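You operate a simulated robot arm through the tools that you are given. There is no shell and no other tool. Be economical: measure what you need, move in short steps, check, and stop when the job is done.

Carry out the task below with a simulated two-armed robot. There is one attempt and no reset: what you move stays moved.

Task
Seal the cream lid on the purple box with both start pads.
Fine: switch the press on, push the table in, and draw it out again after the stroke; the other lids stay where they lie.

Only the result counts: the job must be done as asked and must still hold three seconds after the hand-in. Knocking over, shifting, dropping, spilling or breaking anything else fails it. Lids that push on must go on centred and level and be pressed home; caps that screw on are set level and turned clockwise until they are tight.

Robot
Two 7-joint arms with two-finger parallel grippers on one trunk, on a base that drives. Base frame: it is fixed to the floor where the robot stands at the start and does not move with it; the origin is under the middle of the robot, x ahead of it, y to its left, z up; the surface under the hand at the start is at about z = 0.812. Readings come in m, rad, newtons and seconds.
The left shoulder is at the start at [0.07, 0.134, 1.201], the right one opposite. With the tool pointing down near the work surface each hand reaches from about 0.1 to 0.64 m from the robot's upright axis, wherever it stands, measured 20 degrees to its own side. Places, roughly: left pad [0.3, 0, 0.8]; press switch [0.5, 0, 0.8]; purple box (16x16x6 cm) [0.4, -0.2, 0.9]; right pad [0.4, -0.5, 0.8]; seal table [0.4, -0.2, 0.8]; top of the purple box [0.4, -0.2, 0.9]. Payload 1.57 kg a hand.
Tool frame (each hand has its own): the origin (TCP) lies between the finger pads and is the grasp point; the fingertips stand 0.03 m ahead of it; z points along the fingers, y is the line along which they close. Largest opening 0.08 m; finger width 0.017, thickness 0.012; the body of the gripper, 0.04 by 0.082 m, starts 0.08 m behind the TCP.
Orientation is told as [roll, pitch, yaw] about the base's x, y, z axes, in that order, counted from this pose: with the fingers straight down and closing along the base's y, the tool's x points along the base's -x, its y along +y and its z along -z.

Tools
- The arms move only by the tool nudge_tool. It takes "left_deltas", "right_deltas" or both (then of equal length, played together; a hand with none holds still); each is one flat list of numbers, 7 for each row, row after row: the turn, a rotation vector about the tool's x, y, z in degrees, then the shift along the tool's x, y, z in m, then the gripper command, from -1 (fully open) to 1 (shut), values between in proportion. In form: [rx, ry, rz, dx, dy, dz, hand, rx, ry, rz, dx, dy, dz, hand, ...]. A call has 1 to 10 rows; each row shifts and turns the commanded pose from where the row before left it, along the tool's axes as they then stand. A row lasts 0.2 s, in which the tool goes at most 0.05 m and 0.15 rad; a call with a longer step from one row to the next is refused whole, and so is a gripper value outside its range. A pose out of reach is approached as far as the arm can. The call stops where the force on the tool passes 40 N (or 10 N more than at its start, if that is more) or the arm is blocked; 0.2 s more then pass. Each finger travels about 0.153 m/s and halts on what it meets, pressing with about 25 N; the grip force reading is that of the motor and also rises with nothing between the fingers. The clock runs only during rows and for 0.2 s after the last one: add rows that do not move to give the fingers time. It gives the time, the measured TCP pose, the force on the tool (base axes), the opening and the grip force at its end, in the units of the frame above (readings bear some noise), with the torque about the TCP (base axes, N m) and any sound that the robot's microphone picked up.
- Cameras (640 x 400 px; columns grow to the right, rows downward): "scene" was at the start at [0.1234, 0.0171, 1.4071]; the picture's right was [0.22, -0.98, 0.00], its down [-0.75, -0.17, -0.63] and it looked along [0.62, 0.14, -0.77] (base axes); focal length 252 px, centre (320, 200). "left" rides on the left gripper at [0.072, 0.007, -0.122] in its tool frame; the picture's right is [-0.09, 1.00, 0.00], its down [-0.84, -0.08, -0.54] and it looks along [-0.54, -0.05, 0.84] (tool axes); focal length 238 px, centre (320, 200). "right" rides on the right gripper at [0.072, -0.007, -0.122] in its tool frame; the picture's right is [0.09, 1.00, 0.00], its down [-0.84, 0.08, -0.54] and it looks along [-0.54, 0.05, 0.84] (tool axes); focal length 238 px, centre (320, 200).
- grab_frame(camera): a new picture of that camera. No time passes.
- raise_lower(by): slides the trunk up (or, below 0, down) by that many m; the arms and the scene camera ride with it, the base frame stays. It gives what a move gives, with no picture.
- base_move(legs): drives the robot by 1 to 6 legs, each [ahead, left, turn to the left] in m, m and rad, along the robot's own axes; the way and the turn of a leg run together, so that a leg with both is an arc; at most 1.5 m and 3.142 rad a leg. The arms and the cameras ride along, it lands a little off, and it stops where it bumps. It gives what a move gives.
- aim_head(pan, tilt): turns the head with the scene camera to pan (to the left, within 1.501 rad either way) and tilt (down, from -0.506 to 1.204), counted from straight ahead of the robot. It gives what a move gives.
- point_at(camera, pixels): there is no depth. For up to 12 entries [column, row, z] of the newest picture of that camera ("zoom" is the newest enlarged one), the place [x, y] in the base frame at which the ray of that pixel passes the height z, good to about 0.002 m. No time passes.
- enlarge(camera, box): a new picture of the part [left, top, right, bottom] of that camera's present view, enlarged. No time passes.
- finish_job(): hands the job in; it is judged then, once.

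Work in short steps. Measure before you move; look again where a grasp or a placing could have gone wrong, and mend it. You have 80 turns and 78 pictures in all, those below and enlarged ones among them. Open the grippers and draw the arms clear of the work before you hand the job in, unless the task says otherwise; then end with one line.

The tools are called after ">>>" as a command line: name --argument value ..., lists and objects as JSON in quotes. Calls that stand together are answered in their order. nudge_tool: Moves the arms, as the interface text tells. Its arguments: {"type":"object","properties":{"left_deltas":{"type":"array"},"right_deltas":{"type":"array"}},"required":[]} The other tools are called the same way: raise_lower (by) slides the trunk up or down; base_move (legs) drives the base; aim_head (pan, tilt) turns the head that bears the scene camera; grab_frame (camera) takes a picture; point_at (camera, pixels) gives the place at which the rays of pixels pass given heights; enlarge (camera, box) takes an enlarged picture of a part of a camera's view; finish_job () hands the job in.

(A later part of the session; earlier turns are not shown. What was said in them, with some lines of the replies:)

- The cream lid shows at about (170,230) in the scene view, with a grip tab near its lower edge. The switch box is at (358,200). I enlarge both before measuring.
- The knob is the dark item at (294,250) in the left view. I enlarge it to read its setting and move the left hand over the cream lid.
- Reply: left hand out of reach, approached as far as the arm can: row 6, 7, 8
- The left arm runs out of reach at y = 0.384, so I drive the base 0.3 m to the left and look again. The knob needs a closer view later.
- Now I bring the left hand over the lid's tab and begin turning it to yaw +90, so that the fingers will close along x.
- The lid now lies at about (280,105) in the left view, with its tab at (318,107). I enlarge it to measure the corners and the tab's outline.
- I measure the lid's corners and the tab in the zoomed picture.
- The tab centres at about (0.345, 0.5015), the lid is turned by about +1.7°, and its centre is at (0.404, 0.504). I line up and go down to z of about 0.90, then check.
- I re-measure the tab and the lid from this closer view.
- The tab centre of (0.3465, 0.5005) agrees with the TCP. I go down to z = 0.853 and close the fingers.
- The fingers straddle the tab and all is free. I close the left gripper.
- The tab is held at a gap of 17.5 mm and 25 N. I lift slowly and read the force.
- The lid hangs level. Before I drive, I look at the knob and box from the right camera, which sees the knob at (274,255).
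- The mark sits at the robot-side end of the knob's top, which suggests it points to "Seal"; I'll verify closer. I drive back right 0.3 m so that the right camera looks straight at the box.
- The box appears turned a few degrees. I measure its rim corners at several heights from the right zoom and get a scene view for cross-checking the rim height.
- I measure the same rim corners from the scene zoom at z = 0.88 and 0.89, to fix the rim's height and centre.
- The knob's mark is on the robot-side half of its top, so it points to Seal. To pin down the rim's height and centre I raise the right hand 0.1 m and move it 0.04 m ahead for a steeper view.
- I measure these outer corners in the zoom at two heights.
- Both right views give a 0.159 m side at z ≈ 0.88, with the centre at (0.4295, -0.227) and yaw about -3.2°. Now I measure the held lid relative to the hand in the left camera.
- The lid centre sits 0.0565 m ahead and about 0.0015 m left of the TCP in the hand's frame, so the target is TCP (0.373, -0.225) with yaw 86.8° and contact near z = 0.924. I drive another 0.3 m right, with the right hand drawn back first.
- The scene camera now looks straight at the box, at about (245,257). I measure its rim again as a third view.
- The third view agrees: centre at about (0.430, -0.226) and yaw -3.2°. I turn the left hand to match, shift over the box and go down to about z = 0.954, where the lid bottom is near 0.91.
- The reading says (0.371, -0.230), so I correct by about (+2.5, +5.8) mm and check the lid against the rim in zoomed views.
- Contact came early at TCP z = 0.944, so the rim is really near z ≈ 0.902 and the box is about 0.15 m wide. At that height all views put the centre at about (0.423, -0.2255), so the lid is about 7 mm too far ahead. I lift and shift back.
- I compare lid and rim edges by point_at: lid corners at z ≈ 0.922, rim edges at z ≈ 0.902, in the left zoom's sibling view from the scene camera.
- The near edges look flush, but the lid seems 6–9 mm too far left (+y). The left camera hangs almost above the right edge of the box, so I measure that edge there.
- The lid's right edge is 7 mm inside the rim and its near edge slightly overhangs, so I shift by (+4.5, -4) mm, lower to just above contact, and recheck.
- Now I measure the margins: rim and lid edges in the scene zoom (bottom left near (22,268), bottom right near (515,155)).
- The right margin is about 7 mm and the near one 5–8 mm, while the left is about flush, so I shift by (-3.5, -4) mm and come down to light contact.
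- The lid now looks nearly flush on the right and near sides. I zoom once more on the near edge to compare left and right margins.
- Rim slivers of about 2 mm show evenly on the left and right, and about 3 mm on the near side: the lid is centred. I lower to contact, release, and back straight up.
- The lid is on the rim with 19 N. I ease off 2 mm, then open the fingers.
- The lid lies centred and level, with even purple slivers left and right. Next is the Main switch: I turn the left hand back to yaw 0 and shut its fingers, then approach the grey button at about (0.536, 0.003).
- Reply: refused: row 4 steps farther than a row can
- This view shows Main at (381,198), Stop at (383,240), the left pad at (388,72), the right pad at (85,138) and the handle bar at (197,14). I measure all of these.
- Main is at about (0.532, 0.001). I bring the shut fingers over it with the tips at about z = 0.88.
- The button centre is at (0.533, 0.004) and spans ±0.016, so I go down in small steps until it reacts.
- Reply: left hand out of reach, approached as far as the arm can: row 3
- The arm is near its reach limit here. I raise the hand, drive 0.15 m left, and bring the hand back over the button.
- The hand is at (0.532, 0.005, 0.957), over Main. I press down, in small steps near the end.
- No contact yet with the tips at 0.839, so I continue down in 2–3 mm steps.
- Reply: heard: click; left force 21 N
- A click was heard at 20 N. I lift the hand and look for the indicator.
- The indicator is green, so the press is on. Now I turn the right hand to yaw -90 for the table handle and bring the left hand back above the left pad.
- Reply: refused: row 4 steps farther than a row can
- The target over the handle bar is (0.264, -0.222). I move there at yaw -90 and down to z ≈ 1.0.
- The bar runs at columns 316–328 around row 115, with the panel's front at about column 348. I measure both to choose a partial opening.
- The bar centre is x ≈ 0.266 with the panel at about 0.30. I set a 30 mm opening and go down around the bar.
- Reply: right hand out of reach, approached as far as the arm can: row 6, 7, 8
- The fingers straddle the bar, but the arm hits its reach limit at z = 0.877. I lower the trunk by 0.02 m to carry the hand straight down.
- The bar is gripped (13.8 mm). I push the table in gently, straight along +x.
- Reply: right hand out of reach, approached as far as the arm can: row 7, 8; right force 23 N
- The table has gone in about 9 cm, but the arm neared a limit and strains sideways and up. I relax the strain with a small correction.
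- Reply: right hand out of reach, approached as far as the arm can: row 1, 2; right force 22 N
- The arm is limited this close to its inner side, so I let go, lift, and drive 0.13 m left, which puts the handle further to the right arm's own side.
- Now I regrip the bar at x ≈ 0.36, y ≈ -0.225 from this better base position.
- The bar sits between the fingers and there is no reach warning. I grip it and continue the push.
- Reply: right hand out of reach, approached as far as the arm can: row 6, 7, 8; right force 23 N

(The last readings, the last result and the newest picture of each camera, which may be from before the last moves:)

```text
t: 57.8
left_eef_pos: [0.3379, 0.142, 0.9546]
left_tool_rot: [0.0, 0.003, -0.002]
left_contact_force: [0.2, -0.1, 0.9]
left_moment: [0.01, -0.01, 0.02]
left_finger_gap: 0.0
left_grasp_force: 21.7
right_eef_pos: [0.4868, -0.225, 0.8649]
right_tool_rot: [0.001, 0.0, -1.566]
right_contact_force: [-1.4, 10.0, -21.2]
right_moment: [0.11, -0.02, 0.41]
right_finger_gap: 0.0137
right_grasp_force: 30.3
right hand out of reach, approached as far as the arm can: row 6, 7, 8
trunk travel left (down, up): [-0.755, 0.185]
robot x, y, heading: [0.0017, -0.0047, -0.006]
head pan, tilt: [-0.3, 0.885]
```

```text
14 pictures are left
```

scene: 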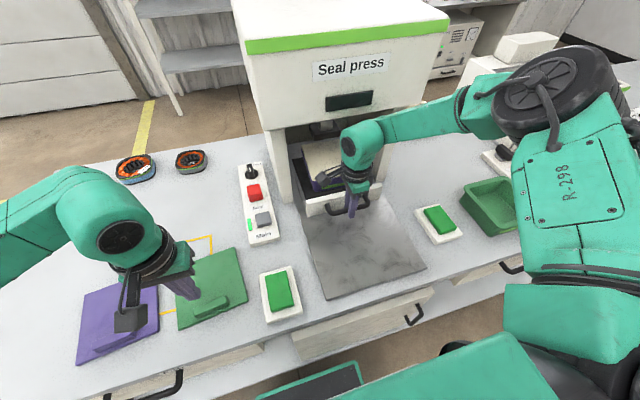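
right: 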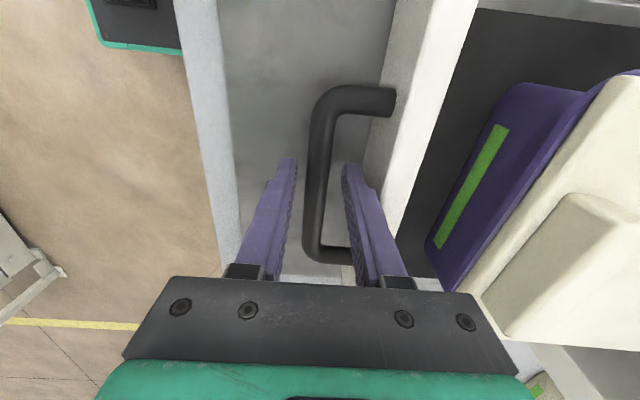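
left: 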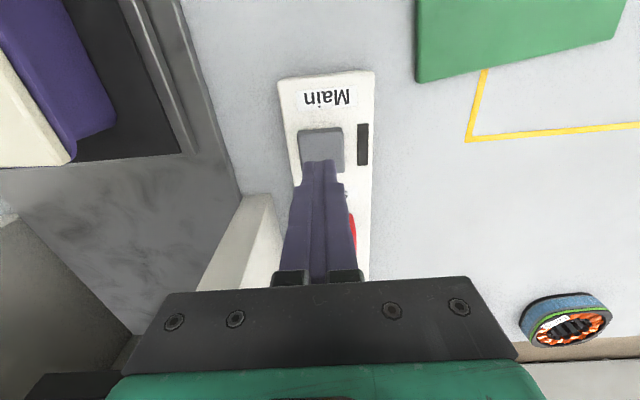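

The arm meets a wrist limit at x = 0.487. I release and change method: with yaw 0 and shut fingers set between bar and panel I can both push and pull.

>>> point_at --camera "scene" --pixels '[[288, 205, 0.812], [310, 213, 0.84], [378, 190, 0.84], [350, 208, 0.85]]'

>>> nudge_tool --right_deltas '[0, 0, 0, 0, 0, 0, 0.25, 0, 0, 0, 0, 0, 0, 0.25, 0, 0, 0, 0, 0, -0.04, 0.25, 0, 0, 0, 0, 0, -0.04, 0.25, 0, 0, 0, 0, 0, -0.02, 0.25, 0, 0, 0, 0, -0.04, 0, 0.25]'

>>> nudge_tool --right_deltas '[0, 0, -8.5, 0, 0, 0, 1, 0, 0, -8.5, 0, 0, 0, 1, 0, 0, -8.5, 0, 0, 0, 1, 0, 0, -8.5, 0, 0, 0, 1, 0, 0, -8.5, 0, 0, 0, 1, 0, 0, -8.5, 0, 0, 0, 1, 0, 0, -8.5, 0, 0, 0, 1, 0, 0, -8.5, 0, 0, 0, 1, 0, 0, -8.5, 0, 0, 0, 1, 0, 0, -8.5, 0, 0, 0, 1]'

>>> nudge_tool --right_deltas '[0, 0, -4.8, 0, 0, 0, 1, 0, 0, 0, 0, 0, 0, 1]'

>>> grab_frame --camera "right"

```text
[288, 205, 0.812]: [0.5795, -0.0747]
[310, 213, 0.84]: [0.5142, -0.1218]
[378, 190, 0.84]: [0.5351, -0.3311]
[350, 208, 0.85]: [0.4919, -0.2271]
```

```text
t: 59.2
left_eef_pos: [0.3344, 0.1389, 0.9554]
left_tool_rot: [0.002, -0.004, -0.005]
left_contact_force: [0.3, 0.7, -0.5]
left_moment: [0.01, -0.04, -0.02]
left_finger_gap: 0.0
left_grasp_force: 20.7
right_eef_pos: [0.4421, -0.2292, 0.9673]
right_tool_rot: [0.002, 0.003, -1.569]
right_contact_force: [0.2, -0.3, 0.0]
right_moment: [-0.03, -0.03, -0.01]
right_finger_gap: 0.03
right_grasp_force: 0.0
trunk travel left (down, up): [-0.755, 0.185]
robot x, y, heading: [-0.001, -0.0056, 0.002]
head pan, tilt: [-0.3, 0.885]
```

```text
t: 61.4
left_eef_pos: [0.3362, 0.1401, 0.9555]
left_tool_rot: [0.0, 0.001, -0.003]
left_contact_force: [-0.5, -1.1, -0.1]
left_moment: [-0.06, 0.0, -0.01]
left_finger_gap: 0.0
left_grasp_force: 21.5
right_eef_pos: [0.4447, -0.2265, 0.9676]
right_tool_rot: [0.003, 0.0, -0.082]
right_contact_force: [-0.5, 0.1, 0.4]
right_moment: [0.0, -0.01, 0.02]
right_finger_gap: 0.0002
right_grasp_force: 21.4
trunk travel left (down, up): [-0.755, 0.185]
robot x, y, heading: [-0.0005, -0.0067, -0.0]
head pan, tilt: [-0.3, 0.885]
```

```text
t: 62.0
left_eef_pos: [0.3346, 0.1398, 0.9546]
left_tool_rot: [0.001, 0.001, -0.006]
left_contact_force: [-0.2, -0.1, 0.6]
left_moment: [-0.01, -0.01, 0.01]
left_finger_gap: 0.0
left_grasp_force: 21.1
right_eef_pos: [0.4459, -0.2276, 0.9675]
right_tool_rot: [0.002, 0.0, -0.001]
right_contact_force: [0.1, 0.3, 0.6]
right_moment: [-0.02, 0.02, -0.01]
right_finger_gap: 0.0
right_grasp_force: 21.1
trunk travel left (down, up): [-0.755, 0.185]
robot x, y, heading: [-0.0004, -0.0066, -0.003]
head pan, tilt: [-0.3, 0.885]
```

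```text
13 pictures are left
```

right: 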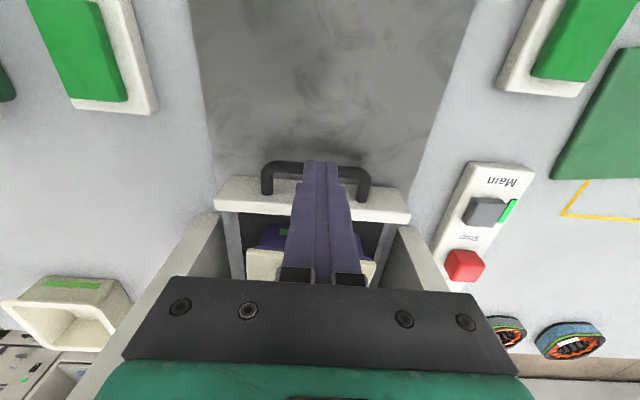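

>>> point_at --camera "right" --pixels '[[285, 161, 0.85], [285, 171, 0.85], [285, 166, 0.85], [240, 178, 0.87], [240, 178, 0.86], [235, 210, 0.87], [400, 188, 0.87]]'

```text
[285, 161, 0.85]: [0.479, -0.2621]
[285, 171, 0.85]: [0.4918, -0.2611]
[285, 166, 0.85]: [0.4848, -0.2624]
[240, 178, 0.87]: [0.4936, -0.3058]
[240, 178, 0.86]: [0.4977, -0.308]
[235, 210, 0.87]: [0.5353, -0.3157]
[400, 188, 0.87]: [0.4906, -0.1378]
```

The bar is at x ≈ 0.485 and the hand is in front of it at 0.446. I go down in front of the bar and push it with the shut fingertips until the table stops.

>>> nudge_tool --right_deltas '[0, 0, 0, 0, 0.004, 0.04, 1, 0, 0, 0, 0, 0, 0.04, 1, 0, 0, 0, 0, 0, 0.024, 1, 0, 0, 0, -0.01, 0, 0, 1, 0, 0, 0, -0.01, 0, 0, 1, 0, 0, 0, -0.01, 0, 0, 1, 0, 0, 0, -0.01, 0, 0, 1, 0, 0, 0, -0.01, 0, 0, 1, 0, 0, 0, -0.01, 0, 0, 1, 0, 0, 0, -0.01, 0, 0, 1]'

>>> nudge_tool --right_deltas '[0, 0, 0, -0.01, 0, 0, 1, 0, 0, 0, -0.01, 0, 0, 1, 0, 0, 0, -0.01, 0, 0, 1, 0, 0, 0, -0.008, 0, 0, 1]'

>>> grab_frame --camera "scene"

```text
t: 64.2
left_eef_pos: [0.3357, 0.1403, 0.9559]
left_tool_rot: [-0.001, 0.0, -0.005]
left_contact_force: [0.5, 0.3, -0.3]
left_moment: [0.03, -0.03, 0.03]
left_finger_gap: 0.0
left_grasp_force: 21.8
right_eef_pos: [0.4962, -0.2303, 0.8768]
right_tool_rot: [0.001, -0.002, 0.0]
right_contact_force: [-2.4, -0.3, -0.8]
right_moment: [-0.03, 0.04, 0.0]
right_finger_gap: 0.0001
right_grasp_force: 21.3
right hand out of reach, approached as far as the arm can: row 8, 9, 10
trunk travel left (down, up): [-0.755, 0.185]
robot x, y, heading: [0.0011, -0.0045, 0.001]
head pan, tilt: [-0.3, 0.885]
```

```text
t: 65.2
left_eef_pos: [0.3361, 0.1405, 0.9554]
left_tool_rot: [0.001, -0.001, -0.005]
left_contact_force: [-0.2, -0.1, 0.1]
left_moment: [-0.04, -0.03, -0.04]
left_finger_gap: 0.0001
left_grasp_force: 20.8
right_eef_pos: [0.5102, -0.2426, 0.8916]
right_tool_rot: [0.0, -0.001, 0.001]
right_contact_force: [0.2, -0.3, 0.7]
right_moment: [0.03, -0.02, 0.01]
right_finger_gap: 0.0001
right_grasp_force: 21.2
right hand out of reach, approached as far as the arm can: row 1, 2, 3, 4
trunk travel left (down, up): [-0.755, 0.185]
robot x, y, heading: [0.0004, -0.0063, -0.004]
head pan, tilt: [-0.3, 0.885]
```

```text
12 pictures are left
```

scene: 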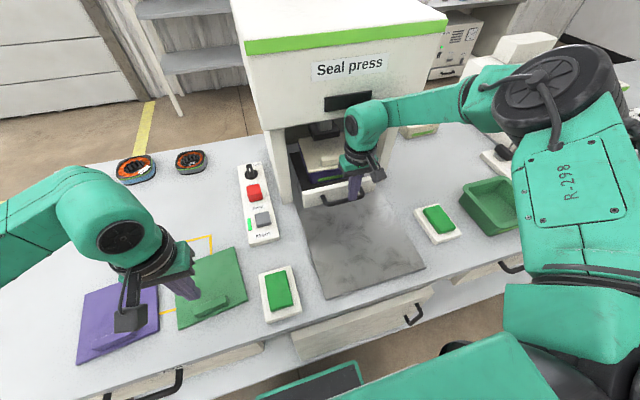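

From here the arm only reaches x ≈ 0.50. The left hand got to 0.53 with a 0.14 m lateral offset, so I lift, drive 0.08 m right to give the right arm the same geometry, and check for contact room.

>>> nudge_tool --right_deltas '[0, 0, 0, 0.04, 0, -0.02, 1, 0, 0, 0, 0.03, 0, -0.035, 1, 0, 0, 0, 0.03, 0, -0.03, 1, 0, 0, 0, 0, 0, 0, 1]'

>>> base_move --legs '[[0.04, 0, 0], [0, -0.08, 0.003]]'

```text
t: 66.2
left_eef_pos: [0.3365, 0.1407, 0.9556]
left_tool_rot: [0.001, -0.002, -0.005]
left_contact_force: [-0.3, -0.4, 0.0]
left_moment: [0.01, 0.02, 0.01]
left_finger_gap: 0.0002
left_grasp_force: 21.7
right_eef_pos: [0.4112, -0.2407, 0.9737]
right_tool_rot: [0.002, 0.003, 0.0]
right_contact_force: [1.4, 0.1, -1.6]
right_moment: [-0.01, 0.02, 0.0]
right_finger_gap: 0.0001
right_grasp_force: 21.6
trunk travel left (down, up): [-0.755, 0.185]
robot x, y, heading: [0.0051, -0.0071, -0.004]
head pan, tilt: [-0.3, 0.885]
```

```text
t: 67.7
left_eef_pos: [0.3748, 0.0624, 0.9549]
left_tool_rot: [-0.001, -0.003, -0.002]
left_contact_force: [0.0, 0.4, 0.5]
left_moment: [-0.01, 0.03, -0.02]
left_finger_gap: 0.0002
left_grasp_force: 21.5
right_eef_pos: [0.451, -0.3197, 0.9742]
right_tool_rot: [0.0, -0.001, 0.003]
right_contact_force: [0.2, 0.7, 0.5]
right_moment: [-0.04, -0.01, -0.02]
right_finger_gap: 0.0
right_grasp_force: 21.4
trunk travel left (down, up): [-0.755, 0.185]
robot x, y, heading: [0.0414, -0.0885, 0.001]
head pan, tilt: [-0.3, 0.885]
```

The base moved 0.04 m ahead without a bump. I bring the fingers back in front of the bar and push again.

>>> nudge_tool --right_deltas '[0, 0, 0, 0.005, 0.048, 0, 1, 0, 0, 0, 0, 0.048, 0, 1, 0, 0, 0, 0, 0, 0.04, 1, 0, 0, 0, 0, 0, 0.04, 1, 0, 0, 0, 0, 0, 0.031, 1, 0, 0, 0, -0.02, 0, 0, 1, 0, 0, 0, -0.02, 0, 0, 1, 0, 0, 0, -0.01, 0, 0, 1, 0, 0, 0, -0.01, 0, 0, 1]'

>>> nudge_tool --right_deltas '[0, 0, 0, -0.01, 0, 0, 1, 0, 0, 0, -0.01, 0, 0, 1, 0, 0, 0, -0.01, 0, 0, 1, 0, 0, 0, -0.01, 0, 0, 1]'

```text
t: 69.7
left_eef_pos: [0.3744, 0.0611, 0.9552]
left_tool_rot: [0.0, 0.0, -0.002]
left_contact_force: [0.2, -0.4, -0.8]
left_moment: [0.03, 0.03, 0.01]
left_finger_gap: 0.0003
left_grasp_force: 21.8
right_eef_pos: [0.4918, -0.2411, 0.8791]
right_tool_rot: [0.004, -0.001, 0.001]
right_contact_force: [0.8, -0.1, 0.0]
right_moment: [0.0, -0.01, 0.0]
right_finger_gap: 0.0001
right_grasp_force: 21.4
right hand out of reach, approached as far as the arm can: row 6, 7, 8, 9
trunk travel left (down, up): [-0.755, 0.185]
robot x, y, heading: [0.0382, -0.0875, 0.002]
head pan, tilt: [-0.3, 0.885]
```

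```text
t: 70.7
left_eef_pos: [0.3695, 0.0627, 0.9562]
left_tool_rot: [-0.002, -0.009, -0.002]
left_contact_force: [0.5, 1.4, 0.7]
left_moment: [0.02, -0.02, -0.01]
left_finger_gap: 0.0
left_grasp_force: 21.4
right_eef_pos: [0.5074, -0.2538, 0.8956]
right_tool_rot: [0.001, -0.003, 0.005]
right_contact_force: [-0.5, -0.6, -0.2]
right_moment: [0.0, 0.01, 0.0]
right_finger_gap: 0.0001
right_grasp_force: 21.8
right hand out of reach, approached as far as the arm can: row 1, 2, 3, 4
trunk travel left (down, up): [-0.755, 0.185]
robot x, y, heading: [0.0434, -0.0889, -0.005]
head pan, tilt: [-0.3, 0.885]
```

The arm drifts up and outward, so it needs a lower shoulder and the target further to its own side. I raise both hands, lower the trunk 0.1 m and drive 0.08 m back left.

>>> nudge_tool --left_deltas '[0, 0, 0, 0, 0, -0.05, 1, 0, 0, 0, 0, 0, -0.05, 1, 0, 0, 0, 0, 0, -0.04, 1, 0, 0, 0, 0, 0, 0, 1]' --right_deltas '[0, 0, 0, 0.04, 0, -0.03, 1, 0, 0, 0, 0.03, 0, -0.04, 1, 0, 0, 0, 0.02, 0, -0.04, 1, 0, 0, 0, 0, 0, -0.04, 1]'

>>> raise_lower --by -0.1

>>> base_move --legs '[[0, 0.08, 0]]'

```text
t: 71.7
left_eef_pos: [0.3738, 0.0608, 1.0948]
left_tool_rot: [0.0, -0.001, -0.002]
left_contact_force: [-0.2, -0.6, -0.4]
left_moment: [-0.01, 0.03, -0.01]
left_finger_gap: 0.0
left_grasp_force: 21.3
right_eef_pos: [0.4241, -0.2571, 1.0445]
right_tool_rot: [0.001, 0.0, 0.003]
right_contact_force: [-1.1, -0.4, 1.2]
right_moment: [0.0, 0.04, 0.0]
right_finger_gap: 0.0
right_grasp_force: 21.6
trunk travel left (down, up): [-0.755, 0.185]
robot x, y, heading: [0.0411, -0.0828, 0.002]
head pan, tilt: [-0.3, 0.885]
```

```text
t: 73.1
left_eef_pos: [0.3754, 0.0596, 0.9942]
left_tool_rot: [0.001, -0.001, -0.002]
left_contact_force: [0.3, 1.1, -0.1]
left_moment: [0.02, -0.03, 0.0]
left_finger_gap: 0.0
left_grasp_force: 21.2
right_eef_pos: [0.4249, -0.2582, 0.9452]
right_tool_rot: [0.002, 0.0, 0.002]
right_contact_force: [1.6, 0.2, 0.6]
right_moment: [0.04, 0.0, -0.01]
right_finger_gap: 0.0
right_grasp_force: 21.5
trunk travel left (down, up): [-0.655, 0.285]
robot x, y, heading: [0.0384, -0.0847, 0.0]
head pan, tilt: [-0.3, 0.885]
```

```text
t: 74.1
left_eef_pos: [0.3753, 0.1389, 0.9933]
left_tool_rot: [-0.001, -0.001, -0.006]
left_contact_force: [0.5, -0.2, -0.4]
left_moment: [0.02, 0.0, 0.02]
left_finger_gap: 0.0
left_grasp_force: 21.5
right_eef_pos: [0.425, -0.1799, 0.9456]
right_tool_rot: [0.0, 0.0, 0.001]
right_contact_force: [0.3, -0.1, -0.7]
right_moment: [0.02, 0.0, 0.02]
right_finger_gap: 0.0
right_grasp_force: 21.3
trunk travel left (down, up): [-0.655, 0.285]
robot x, y, heading: [0.0402, -0.0062, -0.002]
head pan, tilt: [-0.3, 0.885]
```

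Now I move in front of the bar at y = -0.222, go down and push.

>>> nudge_tool --right_deltas '[0, 0, 0, 0, -0.042, 0, 1, 0, 0, 0, 0, 0, 0.045, 1, 0, 0, 0, 0, 0, 0.037, 1, 0, 0, 0, -0.02, 0, 0, 1, 0, 0, 0, -0.02, 0, 0, 1, 0, 0, 0, -0.01, 0, 0, 1, 0, 0, 0, -0.01, 0, 0, 1, 0, 0, 0, -0.01, 0, 0, 1, 0, 0, 0, -0.01, 0, 0, 1]'

>>> nudge_tool --right_deltas '[0, 0, 0, -0.01, 0, 0, 1, 0, 0, 0, -0.01, 0, 0, 1, 0, 0, 0, -0.008, 0, 0, 1, 0, 0, 0, -0.006, 0, 0, 1, 0, 0, 0, -0.006, 0, 0, 1]'

>>> grab_frame --camera "scene"

```text
t: 76.1
left_eef_pos: [0.3753, 0.1399, 0.9944]
left_tool_rot: [0.001, 0.0, -0.004]
left_contact_force: [-0.4, -0.4, -0.7]
left_moment: [-0.03, 0.0, 0.0]
left_finger_gap: 0.0
left_grasp_force: 21.5
right_eef_pos: [0.5029, -0.2209, 0.8619]
right_tool_rot: [0.002, 0.001, 0.0]
right_contact_force: [0.6, -0.3, -0.2]
right_moment: [0.01, 0.01, 0.0]
right_finger_gap: 0.0
right_grasp_force: 21.3
trunk travel left (down, up): [-0.655, 0.285]
robot x, y, heading: [0.0401, -0.0048, -0.0]
head pan, tilt: [-0.3, 0.885]
```

```text
t: 77.5
left_eef_pos: [0.3535, 0.1397, 1.0018]
left_tool_rot: [-0.003, -0.021, -0.008]
left_contact_force: [-0.5, 0.4, 0.7]
left_moment: [-0.02, -0.01, -0.01]
left_finger_gap: 0.0
left_grasp_force: 21.0
right_eef_pos: [0.512, -0.2192, 0.8642]
right_tool_rot: [-0.002, 0.013, 0.011]
right_contact_force: [-0.6, -0.2, 0.5]
right_moment: [0.01, 0.01, 0.02]
right_finger_gap: 0.0001
right_grasp_force: 21.5
trunk travel left (down, up): [-0.655, 0.285]
robot x, y, heading: [0.0358, -0.0084, -0.008]
head pan, tilt: [-0.3, 0.885]
stopped in row 5 (right hand): the arm was blocked; the commanded pose is now the measured one
```

```text
11 pictures are left
```

scene: 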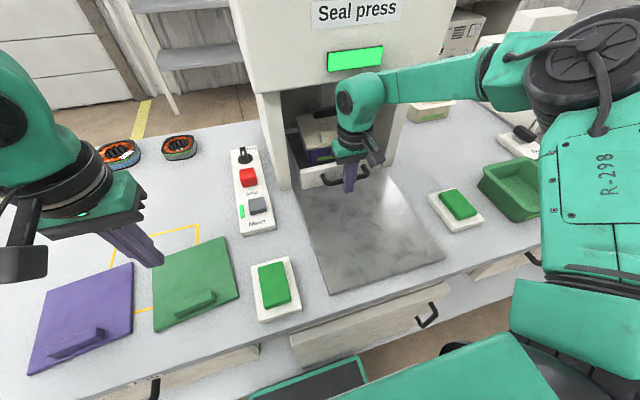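

The press display at (355,58) has turned green, so the table is seated. The arm is touching the press front, so I back off, then lift.

>>> nudge_tool --right_deltas '[0, 0, 0, 0.02, 0, 0, 1, 0, 0, 0, 0.04, 0, 0, 1, 0, 0, 0, 0.04, 0, 0, 1, 0, 0, 0, 0.01, 0, -0.04, 1, 0, 0, 0, 0, 0, -0.045, 1, 0, 0, 0, 0, 0, -0.03, 1, 0, 0, 0, 0, 0, 0, 1]'

>>> grab_frame --camera "scene"

```text
t: 79.1
left_eef_pos: [0.3743, 0.1397, 0.9931]
left_tool_rot: [0.0, -0.001, -0.008]
left_contact_force: [0.5, 1.2, -0.5]
left_moment: [0.01, 0.0, 0.03]
left_finger_gap: 0.0
left_grasp_force: 20.9
right_eef_pos: [0.4251, -0.22, 0.9726]
right_tool_rot: [0.0, 0.034, 0.01]
right_contact_force: [0.9, -0.5, -0.7]
right_moment: [0.03, 0.02, 0.0]
right_finger_gap: 0.0002
right_grasp_force: 21.1
trunk travel left (down, up): [-0.655, 0.285]
robot x, y, heading: [0.0407, -0.0066, 0.001]
head pan, tilt: [-0.3, 0.885]
```

```text
10 pictures are left
```

scene: 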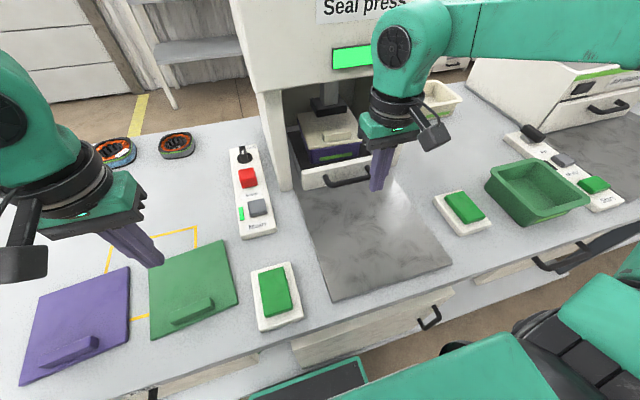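

The display stays green and the lid is under the ram. I drive 0.21 m right so that both hands hang near their pads.

>>> base_move --legs '[[0, -0.21, 0]]'

>>> nudge_tool --left_deltas '[0, 0, 0, 0.037, 0.035, 0, 1, 0, 0, 0, 0, 0.035, 0.04, 1, 0, 0, 0, 0, 0, 0.04, 1, 0, 0, 0, 0, 0, 0, 1]' --right_deltas '[0, -1.95, -0.6, 0.028, -0.02, 0, 1, 0, 0, 0, 0, 0, 0.03, 1, 0, 0, 0, 0, 0, 0.03, 1, 0, 0, 0, 0, 0, 0, 1]'

>>> grab_frame --camera "scene"

```text
t: 80.8
left_eef_pos: [0.3724, -0.0685, 0.9945]
left_tool_rot: [0.0, 0.001, -0.001]
left_contact_force: [0.8, 0.0, 0.0]
left_moment: [-0.03, -0.01, 0.01]
left_finger_gap: 0.0
left_grasp_force: 21.3
right_eef_pos: [0.4257, -0.426, 0.9712]
right_tool_rot: [0.0, 0.032, 0.017]
right_contact_force: [1.2, -0.2, -0.2]
right_moment: [-0.03, 0.02, 0.0]
right_finger_gap: 0.0
right_grasp_force: 20.9
trunk travel left (down, up): [-0.655, 0.285]
robot x, y, heading: [0.0374, -0.2158, -0.001]
head pan, tilt: [-0.3, 0.885]
```

```text
refused: row 1 steps farther than a row can; nothing moved
```

```text
9 pictures are left
```

scene: 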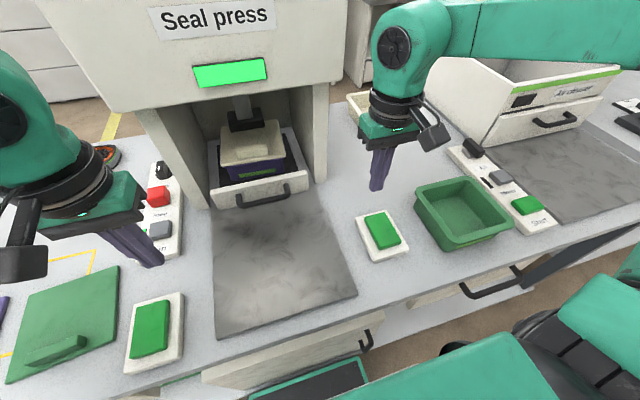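

I measure both pads and the handle bar in this picture.

>>> point_at --camera "scene" --pixels '[[382, 230, 0.832], [150, 330, 0.832], [265, 200, 0.85], [237, 204, 0.85], [290, 192, 0.85], [260, 183, 0.865]]'

>>> nudge_tool --left_deltas '[0, 0, 0, 0.036, 0.02, 0, 1, 0, 0, 0, 0, 0.045, 0.01, 1, 0, 0, 0, 0, 0, 0.04, 1, 0, 0, 0, 0, 0, 0, 1]' --right_deltas '[0, -1.9, -0.9, 0.028, -0.02, 0, 1, 0, 0, 0, 0, 0, 0.03, 1, 0, 0, 0, 0, 0, 0.02, 1, 0, 0, 0, 0, 0, 0, 1]'

```text
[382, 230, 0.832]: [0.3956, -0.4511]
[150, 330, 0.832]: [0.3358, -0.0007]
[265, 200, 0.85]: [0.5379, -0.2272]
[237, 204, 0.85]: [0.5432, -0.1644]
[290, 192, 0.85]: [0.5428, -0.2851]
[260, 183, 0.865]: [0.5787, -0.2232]
```

```text
t: 81.8
left_eef_pos: [0.3363, -0.0051, 0.9432]
left_tool_rot: [0.0, -0.002, -0.001]
left_contact_force: [1.2, 0.7, -0.3]
left_moment: [0.0, 0.03, -0.02]
left_finger_gap: 0.0
left_grasp_force: 21.5
right_eef_pos: [0.3976, -0.4474, 0.9243]
right_tool_rot: [0.001, -0.003, 0.033]
right_contact_force: [0.0, 0.5, -0.3]
right_moment: [-0.02, 0.05, 0.0]
right_finger_gap: 0.0001
right_grasp_force: 21.1
trunk travel left (down, up): [-0.655, 0.285]
robot x, y, heading: [0.0367, -0.2182, 0.005]
head pan, tilt: [-0.3, 0.885]
```

Both hands are over their pads. I bring both TCPs to z ≈ 0.876.

>>> nudge_tool --left_deltas '[0, 0, 0, 0, 0.003, 0.04, 1, 0, 0, 0, 0, 0, 0.027, 1, 0, 0, 0, 0, 0, 0, 1]' --right_deltas '[0, 0, 0, 0, -0.002, 0.03, 1, 0, 0, 0, 0, 0, 0.018, 1, 0, 0, 0, 0, 0, 0, 1]'

```text
t: 82.6
left_eef_pos: [0.3371, -0.001, 0.8749]
left_tool_rot: [-0.001, 0.0, -0.002]
left_contact_force: [-0.4, 0.3, 0.1]
left_moment: [-0.02, 0.02, -0.01]
left_finger_gap: 0.0003
left_grasp_force: 21.0
right_eef_pos: [0.3986, -0.4494, 0.8741]
right_tool_rot: [-0.001, -0.002, 0.033]
right_contact_force: [0.4, -0.1, 0.5]
right_moment: [0.0, 0.01, -0.01]
right_finger_gap: 0.0
right_grasp_force: 21.2
trunk travel left (down, up): [-0.655, 0.285]
robot x, y, heading: [0.0353, -0.2154, 0.001]
head pan, tilt: [-0.3, 0.885]
```

Both are at the same height. I press both down together in small steps, then hold.

>>> nudge_tool --left_deltas '[0, 0, 0, 0, 0, 0.004, 1, 0, 0, 0, 0, 0, 0.004, 1, 0, 0, 0, 0, 0, 0.003, 1, 0, 0, 0, 0, 0, 0.003, 1, 0, 0, 0, 0, 0, 0.003, 1, 0, 0, 0, 0, 0, 0.003, 1, 0, 0, 0, 0, 0, 0, 1, 0, 0, 0, 0, 0, 0, 1]' --right_deltas '[0, 0, 0, 0, 0, 0.004, 1, 0, 0, 0, 0, 0, 0.004, 1, 0, 0, 0, 0, 0, 0.003, 1, 0, 0, 0, 0, 0, 0.003, 1, 0, 0, 0, 0, 0, 0.003, 1, 0, 0, 0, 0, 0, 0.003, 1, 0, 0, 0, 0, 0, 0, 1, 0, 0, 0, 0, 0, 0, 1]'

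```text
t: 84.4
left_eef_pos: [0.3371, -0.0014, 0.8589]
left_tool_rot: [-0.001, -0.007, -0.003]
left_contact_force: [9.7, -3.4, 24.6]
left_moment: [-0.04, -0.2, 0.03]
left_finger_gap: 0.0002
left_grasp_force: 21.4
right_eef_pos: [0.3993, -0.4482, 0.8577]
right_tool_rot: [0.001, -0.009, 0.031]
right_contact_force: [6.9, -1.6, 38.2]
right_moment: [-0.11, -0.13, -0.01]
right_finger_gap: 0.0
right_grasp_force: 21.2
trunk travel left (down, up): [-0.655, 0.285]
robot x, y, heading: [0.0402, -0.2185, 0.001]
head pan, tilt: [-0.3, 0.885]
heard: click, click
```

Two clicks were heard and both pads are down. I hold still for the stroke and listen.

>>> nudge_tool --left_deltas '[0, 0, 0, 0, 0, 0, 1, 0, 0, 0, 0, 0, 0, 1, 0, 0, 0, 0, 0, 0, 1, 0, 0, 0, 0, 0, 0, 1, 0, 0, 0, 0, 0, 0, 1, 0, 0, 0, 0, 0, 0, 1, 0, 0, 0, 0, 0, 0, 1, 0, 0, 0, 0, 0, 0, 1]' --right_deltas '[0, 0, 0, 0, 0, 0, 1, 0, 0, 0, 0, 0, 0, 1, 0, 0, 0, 0, 0, 0, 1, 0, 0, 0, 0, 0, 0, 1, 0, 0, 0, 0, 0, 0, 1, 0, 0, 0, 0, 0, 0, 1, 0, 0, 0, 0, 0, 0, 1, 0, 0, 0, 0, 0, 0, 1]'

>>> grab_frame --camera "scene"

```text
t: 86.2
left_eef_pos: [0.3367, -0.0018, 0.8578]
left_tool_rot: [-0.001, -0.005, -0.003]
left_contact_force: [12.3, -1.7, 33.1]
left_moment: [-0.05, -0.3, -0.02]
left_finger_gap: 0.0001
left_grasp_force: 21.7
right_eef_pos: [0.3983, -0.4486, 0.8576]
right_tool_rot: [0.003, -0.008, 0.031]
right_contact_force: [12.5, -3.5, 42.9]
right_moment: [-0.1, -0.24, -0.05]
right_finger_gap: 0.0
right_grasp_force: 21.4
trunk travel left (down, up): [-0.655, 0.285]
robot x, y, heading: [0.0403, -0.2147, -0.001]
head pan, tilt: [-0.3, 0.885]
```

```text
8 pictures are left
```

scene: 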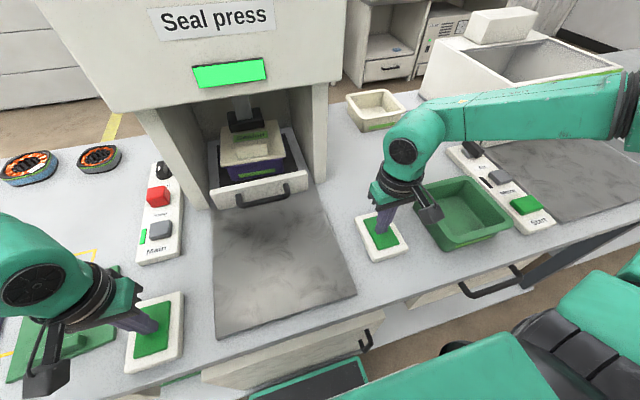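

The ram looks slightly lower than before. I hold another 2 s, then zoom in on the press.

>>> nudge_tool --left_deltas '[0, 0, 0, 0, 0, 0, 1, 0, 0, 0, 0, 0, 0, 1, 0, 0, 0, 0, 0, 0, 1, 0, 0, 0, 0, 0, 0, 1, 0, 0, 0, 0, 0, 0, 1, 0, 0, 0, 0, 0, 0, 1, 0, 0, 0, 0, 0, 0, 1, 0, 0, 0, 0, 0, 0, 1, 0, 0, 0, 0, 0, 0, 1, 0, 0, 0, 0, 0, 0, 1]' --right_deltas '[0, 0, 0, 0, 0, 0, 1, 0, 0, 0, 0, 0, 0, 1, 0, 0, 0, 0, 0, 0, 1, 0, 0, 0, 0, 0, 0, 1, 0, 0, 0, 0, 0, 0, 1, 0, 0, 0, 0, 0, 0, 1, 0, 0, 0, 0, 0, 0, 1, 0, 0, 0, 0, 0, 0, 1, 0, 0, 0, 0, 0, 0, 1, 0, 0, 0, 0, 0, 0, 1]'

>>> enlarge --camera "scene" --box '[190, 50, 320, 210]'

```text
t: 88.4
left_eef_pos: [0.3346, -0.0008, 0.8573]
left_tool_rot: [-0.001, -0.007, -0.001]
left_contact_force: [10.4, 0.2, 34.0]
left_moment: [0.02, -0.27, -0.05]
left_finger_gap: 0.0002
left_grasp_force: 21.6
right_eef_pos: [0.3972, -0.4494, 0.8569]
right_tool_rot: [0.003, -0.008, 0.034]
right_contact_force: [13.1, -3.7, 42.2]
right_moment: [-0.12, -0.25, 0.01]
right_finger_gap: 0.0003
right_grasp_force: 21.6
trunk travel left (down, up): [-0.655, 0.285]
robot x, y, heading: [0.041, -0.2199, -0.001]
head pan, tilt: [-0.3, 0.885]
```

```text
2.50 times, centred on (255, 130) of scene
```

zoom: 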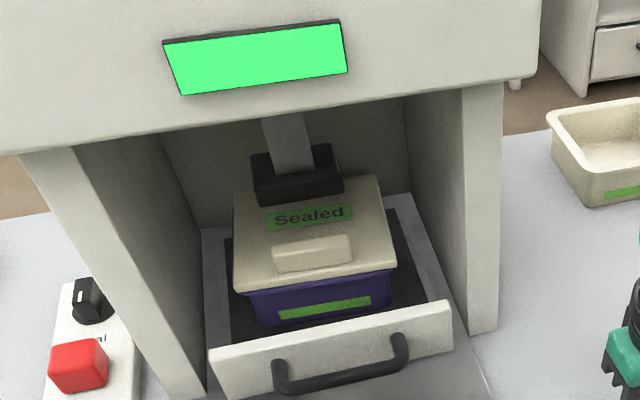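

The lid now bears a green "Sealed" mark, so the stroke succeeded. I release both pads together and lift clear.

>>> nudge_tool --left_deltas '[0, 0, 0, 0, 0, -0.02, 1, 0, 0, 0, 0, 0, -0.045, 1, 0, 0, 0, 0, 0, -0.045, 1, 0, 0, 0, 0, 0, 0, 1, 0, 0, 0, 0, 0, 0, 1, 0, 0, 0, 0, 0, 0, 1, 0, 0, 0, 0, 0, 0, 1]' --right_deltas '[0, 0, 0, 0, 0, -0.02, 1, 0, 0, 0, 0, 0, -0.045, 1, 0, 0, 0, 0, 0, -0.045, 1, 0, 0, 0, 0, 0, 0, 1, 0, 0, 0, 0, 0, 0, 1, 0, 0, 0, 0, 0, 0, 1, 0, 0, 0, 0, 0, 0, 1]'

>>> enlarge --camera "scene" --box '[190, 50, 320, 210]'

```text
t: 90.0
left_eef_pos: [0.3382, -0.0024, 0.9665]
left_tool_rot: [-0.001, 0.001, -0.002]
left_contact_force: [0.4, -0.1, 0.1]
left_moment: [0.0, 0.01, -0.02]
left_finger_gap: 0.0
left_grasp_force: 21.4
right_eef_pos: [0.3984, -0.4508, 0.9651]
right_tool_rot: [0.001, 0.001, 0.032]
right_contact_force: [0.3, 0.1, 0.4]
right_moment: [-0.03, -0.01, 0.03]
right_finger_gap: 0.0001
right_grasp_force: 21.2
trunk travel left (down, up): [-0.655, 0.285]
robot x, y, heading: [0.038, -0.2181, 0.001]
head pan, tilt: [-0.3, 0.885]
```

```text
2.50 times, centred on (255, 130) of scene
```

zoom: 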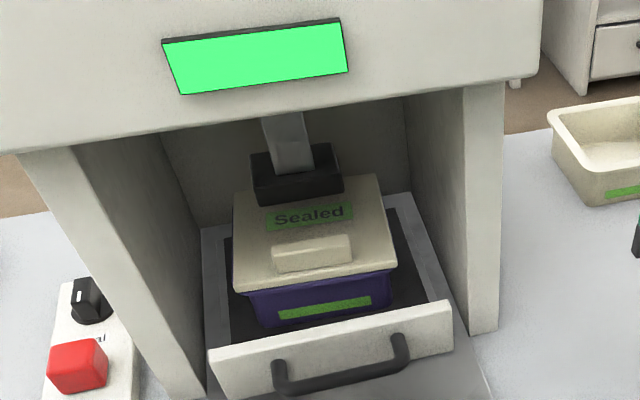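

The lid stays sealed and the ram stands clear. To pull the table out I need a tilted grip so the wrist stays clear of the press front: I drive 0.23 m left and turn the right hand to yaw -90 again.

>>> base_move --legs '[[0, 0.23, 0]]'

>>> nudge_tool --right_deltas '[0, 0, 8.5, 0, 0, 0, 0.25, 0, 0, 8.5, 0, 0, 0, 0.25, 0, 0, 8.5, 0, 0, 0, 0.25, 0, 0, 8.5, 0, 0, 0, 0.25, 0, 0, 8.5, 0, 0, 0, 0.25, 0, 0, 8.5, 0, 0, 0, 0.25, 0, 0, 8.5, 0, 0, 0, 0.25, 0, 0, 8.5, 0, 0, 0, 0.25, 0, 0, 8.5, 0, 0, 0, 0.25, 0, 0, 8.5, 0, 0, 0, 0.25]'

>>> nudge_tool --right_deltas '[0, 0, 6.8, 0, 0, 0, 0.25, -7, 0, 0, 0, 0, 0, 0.25, -7, 0, 0, 0, 0, 0, 0.25, -6, 0, 0, 0, 0, 0, 0.25, 0, 0, 0, 0, 0, 0, 0.25]'

```text
t: 91.7
left_eef_pos: [0.3388, 0.2261, 0.967]
left_tool_rot: [0.0, -0.001, -0.003]
left_contact_force: [-0.1, -1.0, -0.8]
left_moment: [0.01, 0.02, -0.01]
left_finger_gap: 0.0001
left_grasp_force: 20.3
right_eef_pos: [0.3963, -0.2224, 0.9651]
right_tool_rot: [0.002, 0.001, 0.032]
right_contact_force: [-0.6, -0.8, -0.4]
right_moment: [0.03, -0.03, -0.03]
right_finger_gap: 0.0
right_grasp_force: 21.6
trunk travel left (down, up): [-0.655, 0.285]
robot x, y, heading: [0.0408, 0.0104, -0.001]
head pan, tilt: [-0.3, 0.885]
```

```text
t: 93.9
left_eef_pos: [0.3378, 0.2266, 0.9658]
left_tool_rot: [-0.001, 0.001, -0.003]
left_contact_force: [-0.8, 0.6, 0.0]
left_moment: [0.03, 0.03, -0.04]
left_finger_gap: 0.0001
left_grasp_force: 21.1
right_eef_pos: [0.3973, -0.2208, 0.9652]
right_tool_rot: [-0.002, 0.001, -1.458]
right_contact_force: [-0.1, 0.2, 0.1]
right_moment: [0.01, 0.03, 0.03]
right_finger_gap: 0.03
right_grasp_force: 0.0
trunk travel left (down, up): [-0.655, 0.285]
robot x, y, heading: [0.0391, 0.0132, -0.0]
head pan, tilt: [-0.3, 0.885]
```

```text
t: 95.1
left_eef_pos: [0.3391, 0.2272, 0.9663]
left_tool_rot: [0.0, 0.0, -0.003]
left_contact_force: [0.4, 0.9, 0.1]
left_moment: [0.0, -0.03, 0.0]
left_finger_gap: 0.0
left_grasp_force: 21.3
right_eef_pos: [0.3978, -0.2207, 0.9652]
right_tool_rot: [0.352, 0.0, -1.573]
right_contact_force: [-0.9, -0.4, 0.1]
right_moment: [-0.03, 0.02, 0.0]
right_finger_gap: 0.0302
right_grasp_force: 0.1
trunk travel left (down, up): [-0.655, 0.285]
robot x, y, heading: [0.0361, 0.0099, -0.0]
head pan, tilt: [-0.3, 0.885]
```

The hand is tilted 20° forward. I move ahead at constant height, then part-way along the tool axis, and look.

>>> nudge_tool --right_deltas '[0, 0, 0, 0, 0.0291, 0.0107, 0.25, 0, 0, 0, 0, 0.0291, 0.0107, 0.25, 0, 0, 0, 0, 0.0291, 0.0107, 0.25, 0, 0, 0, -0.002, 0, 0.025, 0.25, 0, 0, 0, 0, 0, 0.025, 0.25, 0, 0, 0, 0, 0, 0, 0.25]'

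>>> grab_frame --camera "right"

```text
t: 96.5
left_eef_pos: [0.3385, 0.226, 0.9661]
left_tool_rot: [0.0, 0.002, -0.005]
left_contact_force: [-0.6, 0.7, 0.1]
left_moment: [-0.01, 0.03, 0.02]
left_finger_gap: 0.0001
left_grasp_force: 21.3
right_eef_pos: [0.5078, -0.2228, 0.9159]
right_tool_rot: [0.351, -0.002, -1.572]
right_contact_force: [-0.3, -1.2, 0.3]
right_moment: [-0.01, -0.01, -0.01]
right_finger_gap: 0.03
right_grasp_force: 0.1
trunk travel left (down, up): [-0.655, 0.285]
robot x, y, heading: [0.0355, 0.011, -0.003]
head pan, tilt: [-0.3, 0.885]
```

```text
5 pictures are left
```

right: 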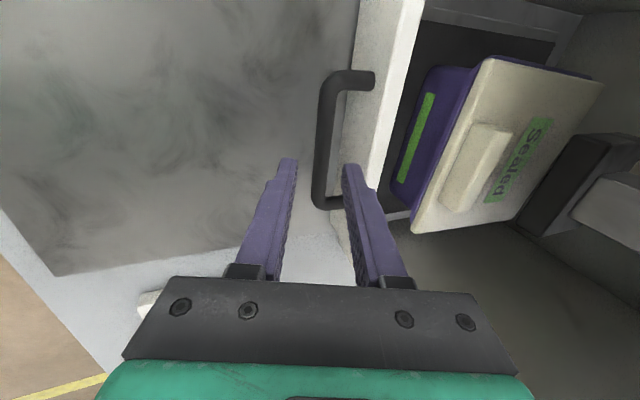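

>>> point_at --camera "right" --pixels '[[326, 140, 0.85], [317, 140, 0.85], [335, 140, 0.85], [323, 180, 0.85], [326, 140, 0.856], [345, 170, 0.85]]'

```text
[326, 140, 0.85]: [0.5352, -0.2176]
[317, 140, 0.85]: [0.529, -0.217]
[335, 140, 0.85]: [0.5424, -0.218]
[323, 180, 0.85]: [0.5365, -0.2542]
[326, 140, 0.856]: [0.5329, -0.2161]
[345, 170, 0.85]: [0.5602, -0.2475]
```

The bar is at x ≈ 0.5355 and the hand's axis meets it at 0.532. I correct by 3.5 mm and advance 58 mm along the tool, then close.

>>> nudge_tool --right_deltas '[0, 0, 0, 0, 0.0033, 0.0012, 0.25, 0, 0, 0, 0, 0, 0.025, 0.25, 0, 0, 0, 0, 0, 0.02, 0.25, 0, 0, 0, 0, 0, 0.008, 0.25, 0, 0, 0, 0, 0, 0.005, 0.25, 0, 0, 0, 0, 0, 0, 1, 0, 0, 0, 0, 0, 0, 1, 0, 0, 0, 0, 0, 0, 1]'

```text
t: 98.3
left_eef_pos: [0.3379, 0.226, 0.966]
left_tool_rot: [-0.002, -0.001, -0.002]
left_contact_force: [0.9, 0.3, 0.1]
left_moment: [-0.02, 0.01, 0.04]
left_finger_gap: 0.0
left_grasp_force: 21.0
right_eef_pos: [0.5309, -0.2231, 0.863]
right_tool_rot: [0.35, 0.0, -1.572]
right_contact_force: [1.3, -1.4, 2.3]
right_moment: [-0.37, -0.04, 0.32]
right_finger_gap: 0.0136
right_grasp_force: 30.0
trunk travel left (down, up): [-0.655, 0.285]
robot x, y, heading: [0.0381, 0.0148, -0.001]
head pan, tilt: [-0.3, 0.885]
5 turns are left
```

The bar is gripped (13.6 mm). I pull the table straight out with the arm and finish the last stretch by driving the base back.

>>> nudge_tool --right_deltas '[0, 0, 0, 0, -0.0113, -0.0041, 1, 0, 0, 0, 0, -0.0188, -0.0069, 1, 0, 0, 0, 0, -0.0188, -0.0069, 1, 0, 0, 0, 0, -0.0188, -0.0069, 1, 0, 0, 0, 0, -0.0188, -0.0069, 1, 0, 0, 0, 0, -0.0188, -0.0069, 1, 0, 0, 0, 0, -0.0188, -0.0069, 1, 0, 0, 0, 0, -0.0188, -0.0069, 1, 0, 0, 0, 0, -0.0188, -0.0069, 1, 0, 0, 0, 0, -0.0113, -0.0041, 1]'

>>> base_move --legs '[[-0.075, 0, 0]]'

>>> grab_frame --camera "scene"

```text
t: 100.5
left_eef_pos: [0.3397, 0.226, 0.9653]
left_tool_rot: [0.0, 0.001, -0.003]
left_contact_force: [0.4, -0.2, -0.8]
left_moment: [0.02, 0.02, 0.02]
left_finger_gap: 0.0
left_grasp_force: 21.2
right_eef_pos: [0.3463, -0.2228, 0.8623]
right_tool_rot: [0.345, 0.001, -1.573]
right_contact_force: [-0.3, 0.2, -7.4]
right_moment: [-0.39, -0.04, 0.36]
right_finger_gap: 0.0139
right_grasp_force: 30.0
trunk travel left (down, up): [-0.655, 0.285]
robot x, y, heading: [0.0373, 0.0123, -0.004]
head pan, tilt: [-0.3, 0.885]
```

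```text
t: 101.5
left_eef_pos: [0.263, 0.2259, 0.9656]
left_tool_rot: [0.0, 0.001, -0.005]
left_contact_force: [-0.7, -0.4, -0.2]
left_moment: [0.01, -0.02, 0.03]
left_finger_gap: 0.0
left_grasp_force: 21.8
right_eef_pos: [0.272, -0.2233, 0.8638]
right_tool_rot: [0.346, 0.002, -1.572]
right_contact_force: [0.5, 5.0, -16.3]
right_moment: [0.18, -0.03, 0.5]
right_finger_gap: 0.0137
right_grasp_force: 30.6
trunk travel left (down, up): [-0.655, 0.285]
robot x, y, heading: [-0.0422, 0.0143, -0.004]
head pan, tilt: [-0.3, 0.885]
```

```text
4 pictures are left
4 turns are left
```

scene: 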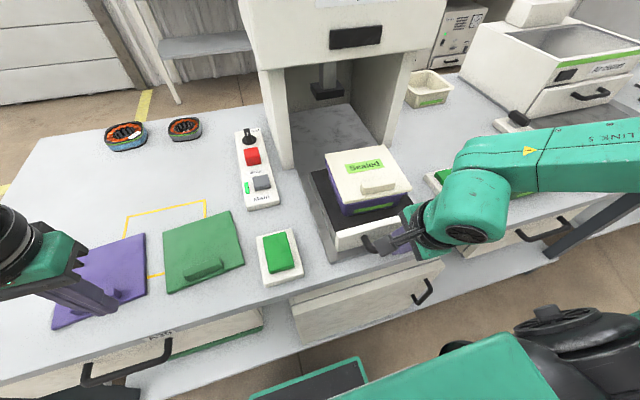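

The table is out to within about 1 cm of its starting place, with the sealed box on it. I draw the last centimetre, open, and back off along the tool axis; the left hand opens and lifts as well.

>>> nudge_tool --right_deltas '[0, 0, 0, 0, -0.0038, -0.0014, 1, 0, 0, 0, 0, -0.0038, -0.0014, 1, 0, 0, 0, 0, -0.0028, -0.001, 1, 0, 0, 0, 0, 0, 0, 1]'

>>> nudge_tool --right_deltas '[0, 0, 0, 0, 0, 0, 0.25, 0, 0, 0, 0, 0, 0, 0.25, 0, 0, 0, 0, 0, -0.02, 0.25, 0, 0, 0, 0, 0, -0.04, 0.25, 0, 0, 0, 0, 0, -0.04, 0.25, 0, 0, 0, 0, 0, -0.04, -1, 0, 0, 0, 0, 0, -0.04, -1, 0, 0, 0, 0, 0, 0, -1]' --left_deltas '[0, 0, 0, 0, 0, 0, 1, 0, 0, 0, 0, 0, 0, 1, 0, 0, 0, 0, 0, -0.04, 1, 0, 0, 0, 0, 0, -0.04, 1, 0, 0, 0, 0, 0, -0.04, -1, 0, 0, 0, 0, 0, -0.02, -1, 0, 0, 0, 0, 0, 0, -1, 0, 0, 0, 0, 0, 0, -1]'

>>> grab_frame --camera "scene"

```text
t: 102.5
left_eef_pos: [0.2646, 0.2258, 0.9654]
left_tool_rot: [-0.001, 0.0, -0.003]
left_contact_force: [0.5, -0.2, -1.1]
left_moment: [-0.05, 0.03, -0.03]
left_finger_gap: 0.0002
left_grasp_force: 21.1
right_eef_pos: [0.2711, -0.2235, 0.8626]
right_tool_rot: [0.349, 0.001, -1.573]
right_contact_force: [-1.4, 1.0, -11.9]
right_moment: [-0.3, 0.07, 0.36]
right_finger_gap: 0.0139
right_grasp_force: 30.3
right hand out of reach, approached as far as the arm can: row 1, 2, 3
trunk travel left (down, up): [-0.655, 0.285]
robot x, y, heading: [-0.0365, 0.0151, -0.0]
head pan, tilt: [-0.3, 0.885]
```

```text
t: 103.6
left_eef_pos: [0.2678, 0.2268, 1.0359]
left_tool_rot: [-0.002, 0.026, -0.004]
left_contact_force: [1.3, 0.3, 0.5]
left_moment: [0.0, 0.06, 0.0]
left_finger_gap: 0.0619
left_grasp_force: 0.2
right_eef_pos: [0.2441, -0.2273, 0.8729]
right_tool_rot: [0.167, 0.0, -1.576]
right_contact_force: [20.0, 0.1, 12.0]
right_moment: [-0.05, -0.69, 0.16]
right_finger_gap: 0.0483
right_grasp_force: 10.3
right hand out of reach, approached as far as the arm can: row 3, 4
trunk travel left (down, up): [-0.655, 0.285]
robot x, y, heading: [-0.0354, 0.0131, -0.002]
head pan, tilt: [-0.3, 0.885]
stopped in row 5 (right hand): the force on the tool passed its limit at 53 N (the readings are from after the stop); the commanded pose is now the measured one
```

```text
3 pictures are left
3 turns are left
```

scene: 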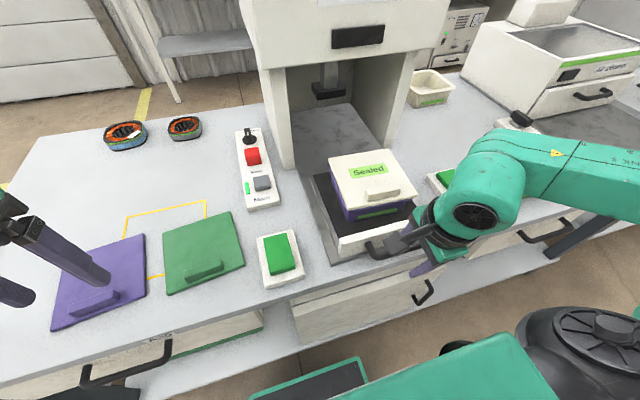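

The retreat ran into the reach limit, and the far finger now rests against the inside of the bar. I ease the base 6 mm ahead, lift straight up with the trunk, and look.

>>> base_move --legs '[[0.006, 0, 0]]'

>>> raise_lower --by 0.2

>>> nudge_tool --right_deltas '[0, 0, 0, 0, 0, 0, -1, 0, 0, 0, 0, 0, 0, -1, 0, 0, 0, 0, 0, 0, -1]' --left_deltas '[0, 0, 0, 0, 0, 0, -1, 0, 0, 0, 0, 0, 0, -1, 0, 0, 0, 0, 0, 0, -1]'

>>> grab_frame --camera "scene"

```text
t: 104.3
left_eef_pos: [0.2709, 0.2263, 1.0383]
left_tool_rot: [0.0, 0.021, -0.005]
left_contact_force: [0.1, 0.8, -0.1]
left_moment: [0.0, 0.02, 0.0]
left_finger_gap: 0.0801
left_grasp_force: 0.1
right_eef_pos: [0.2452, -0.2278, 0.8724]
right_tool_rot: [0.162, 0.0, -1.576]
right_contact_force: [20.5, 1.2, 5.4]
right_moment: [-0.18, -0.5, 0.1]
right_finger_gap: 0.0481
right_grasp_force: 10.1
trunk travel left (down, up): [-0.655, 0.285]
robot x, y, heading: [-0.031, 0.0151, 0.0]
head pan, tilt: [-0.3, 0.885]
```

```text
t: 106.5
left_eef_pos: [0.2684, 0.2261, 1.2395]
left_tool_rot: [-0.003, 0.018, -0.007]
left_contact_force: [-0.4, -0.8, -0.4]
left_moment: [-0.01, 0.01, -0.02]
left_finger_gap: 0.0797
left_grasp_force: 0.0
right_eef_pos: [0.2412, -0.2287, 1.0734]
right_tool_rot: [0.164, 0.002, -1.576]
right_contact_force: [-1.2, 0.4, 0.6]
right_moment: [0.02, 0.02, -0.02]
right_finger_gap: 0.0301
right_grasp_force: 0.0
trunk travel left (down, up): [-0.855, 0.085]
robot x, y, heading: [-0.0322, 0.0159, 0.001]
head pan, tilt: [-0.3, 0.885]
```

```text
t: 107.3
left_eef_pos: [0.2675, 0.2253, 1.2381]
left_tool_rot: [-0.003, 0.019, -0.006]
left_contact_force: [0.2, 0.1, -0.1]
left_moment: [0.01, 0.02, 0.0]
left_finger_gap: 0.0802
left_grasp_force: 0.1
right_eef_pos: [0.2418, -0.2282, 1.0741]
right_tool_rot: [0.163, 0.001, -1.577]
right_contact_force: [0.9, 0.1, 0.1]
right_moment: [-0.01, 0.01, 0.03]
right_finger_gap: 0.0801
right_grasp_force: 0.1
trunk travel left (down, up): [-0.855, 0.085]
robot x, y, heading: [-0.0314, 0.0117, -0.001]
head pan, tilt: [-0.3, 0.885]
```

```text
2 pictures are left
2 turns are left
```

scene: 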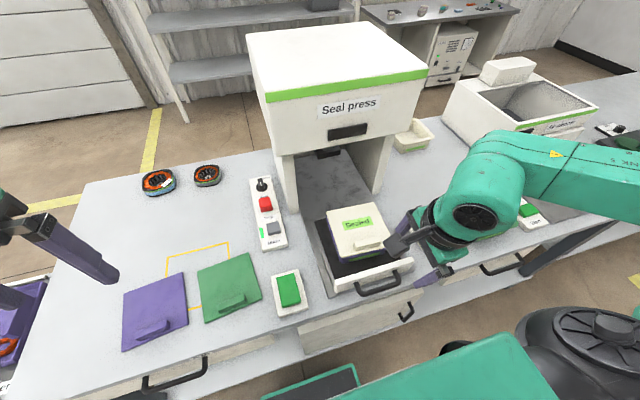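

The picture shows the table drawn out with the sealed purple box on it. The other lids are in place, both grippers are open, and the hands are clear, so I hand in.

>>> finish_job

```text
The job is handed in.
```

The cream lid is sealed on the purple box and shows the "Sealed" mark. The press is on, the table is drawn out again (its handle about where it started), the other lids lie where they were, and the job is handed in.
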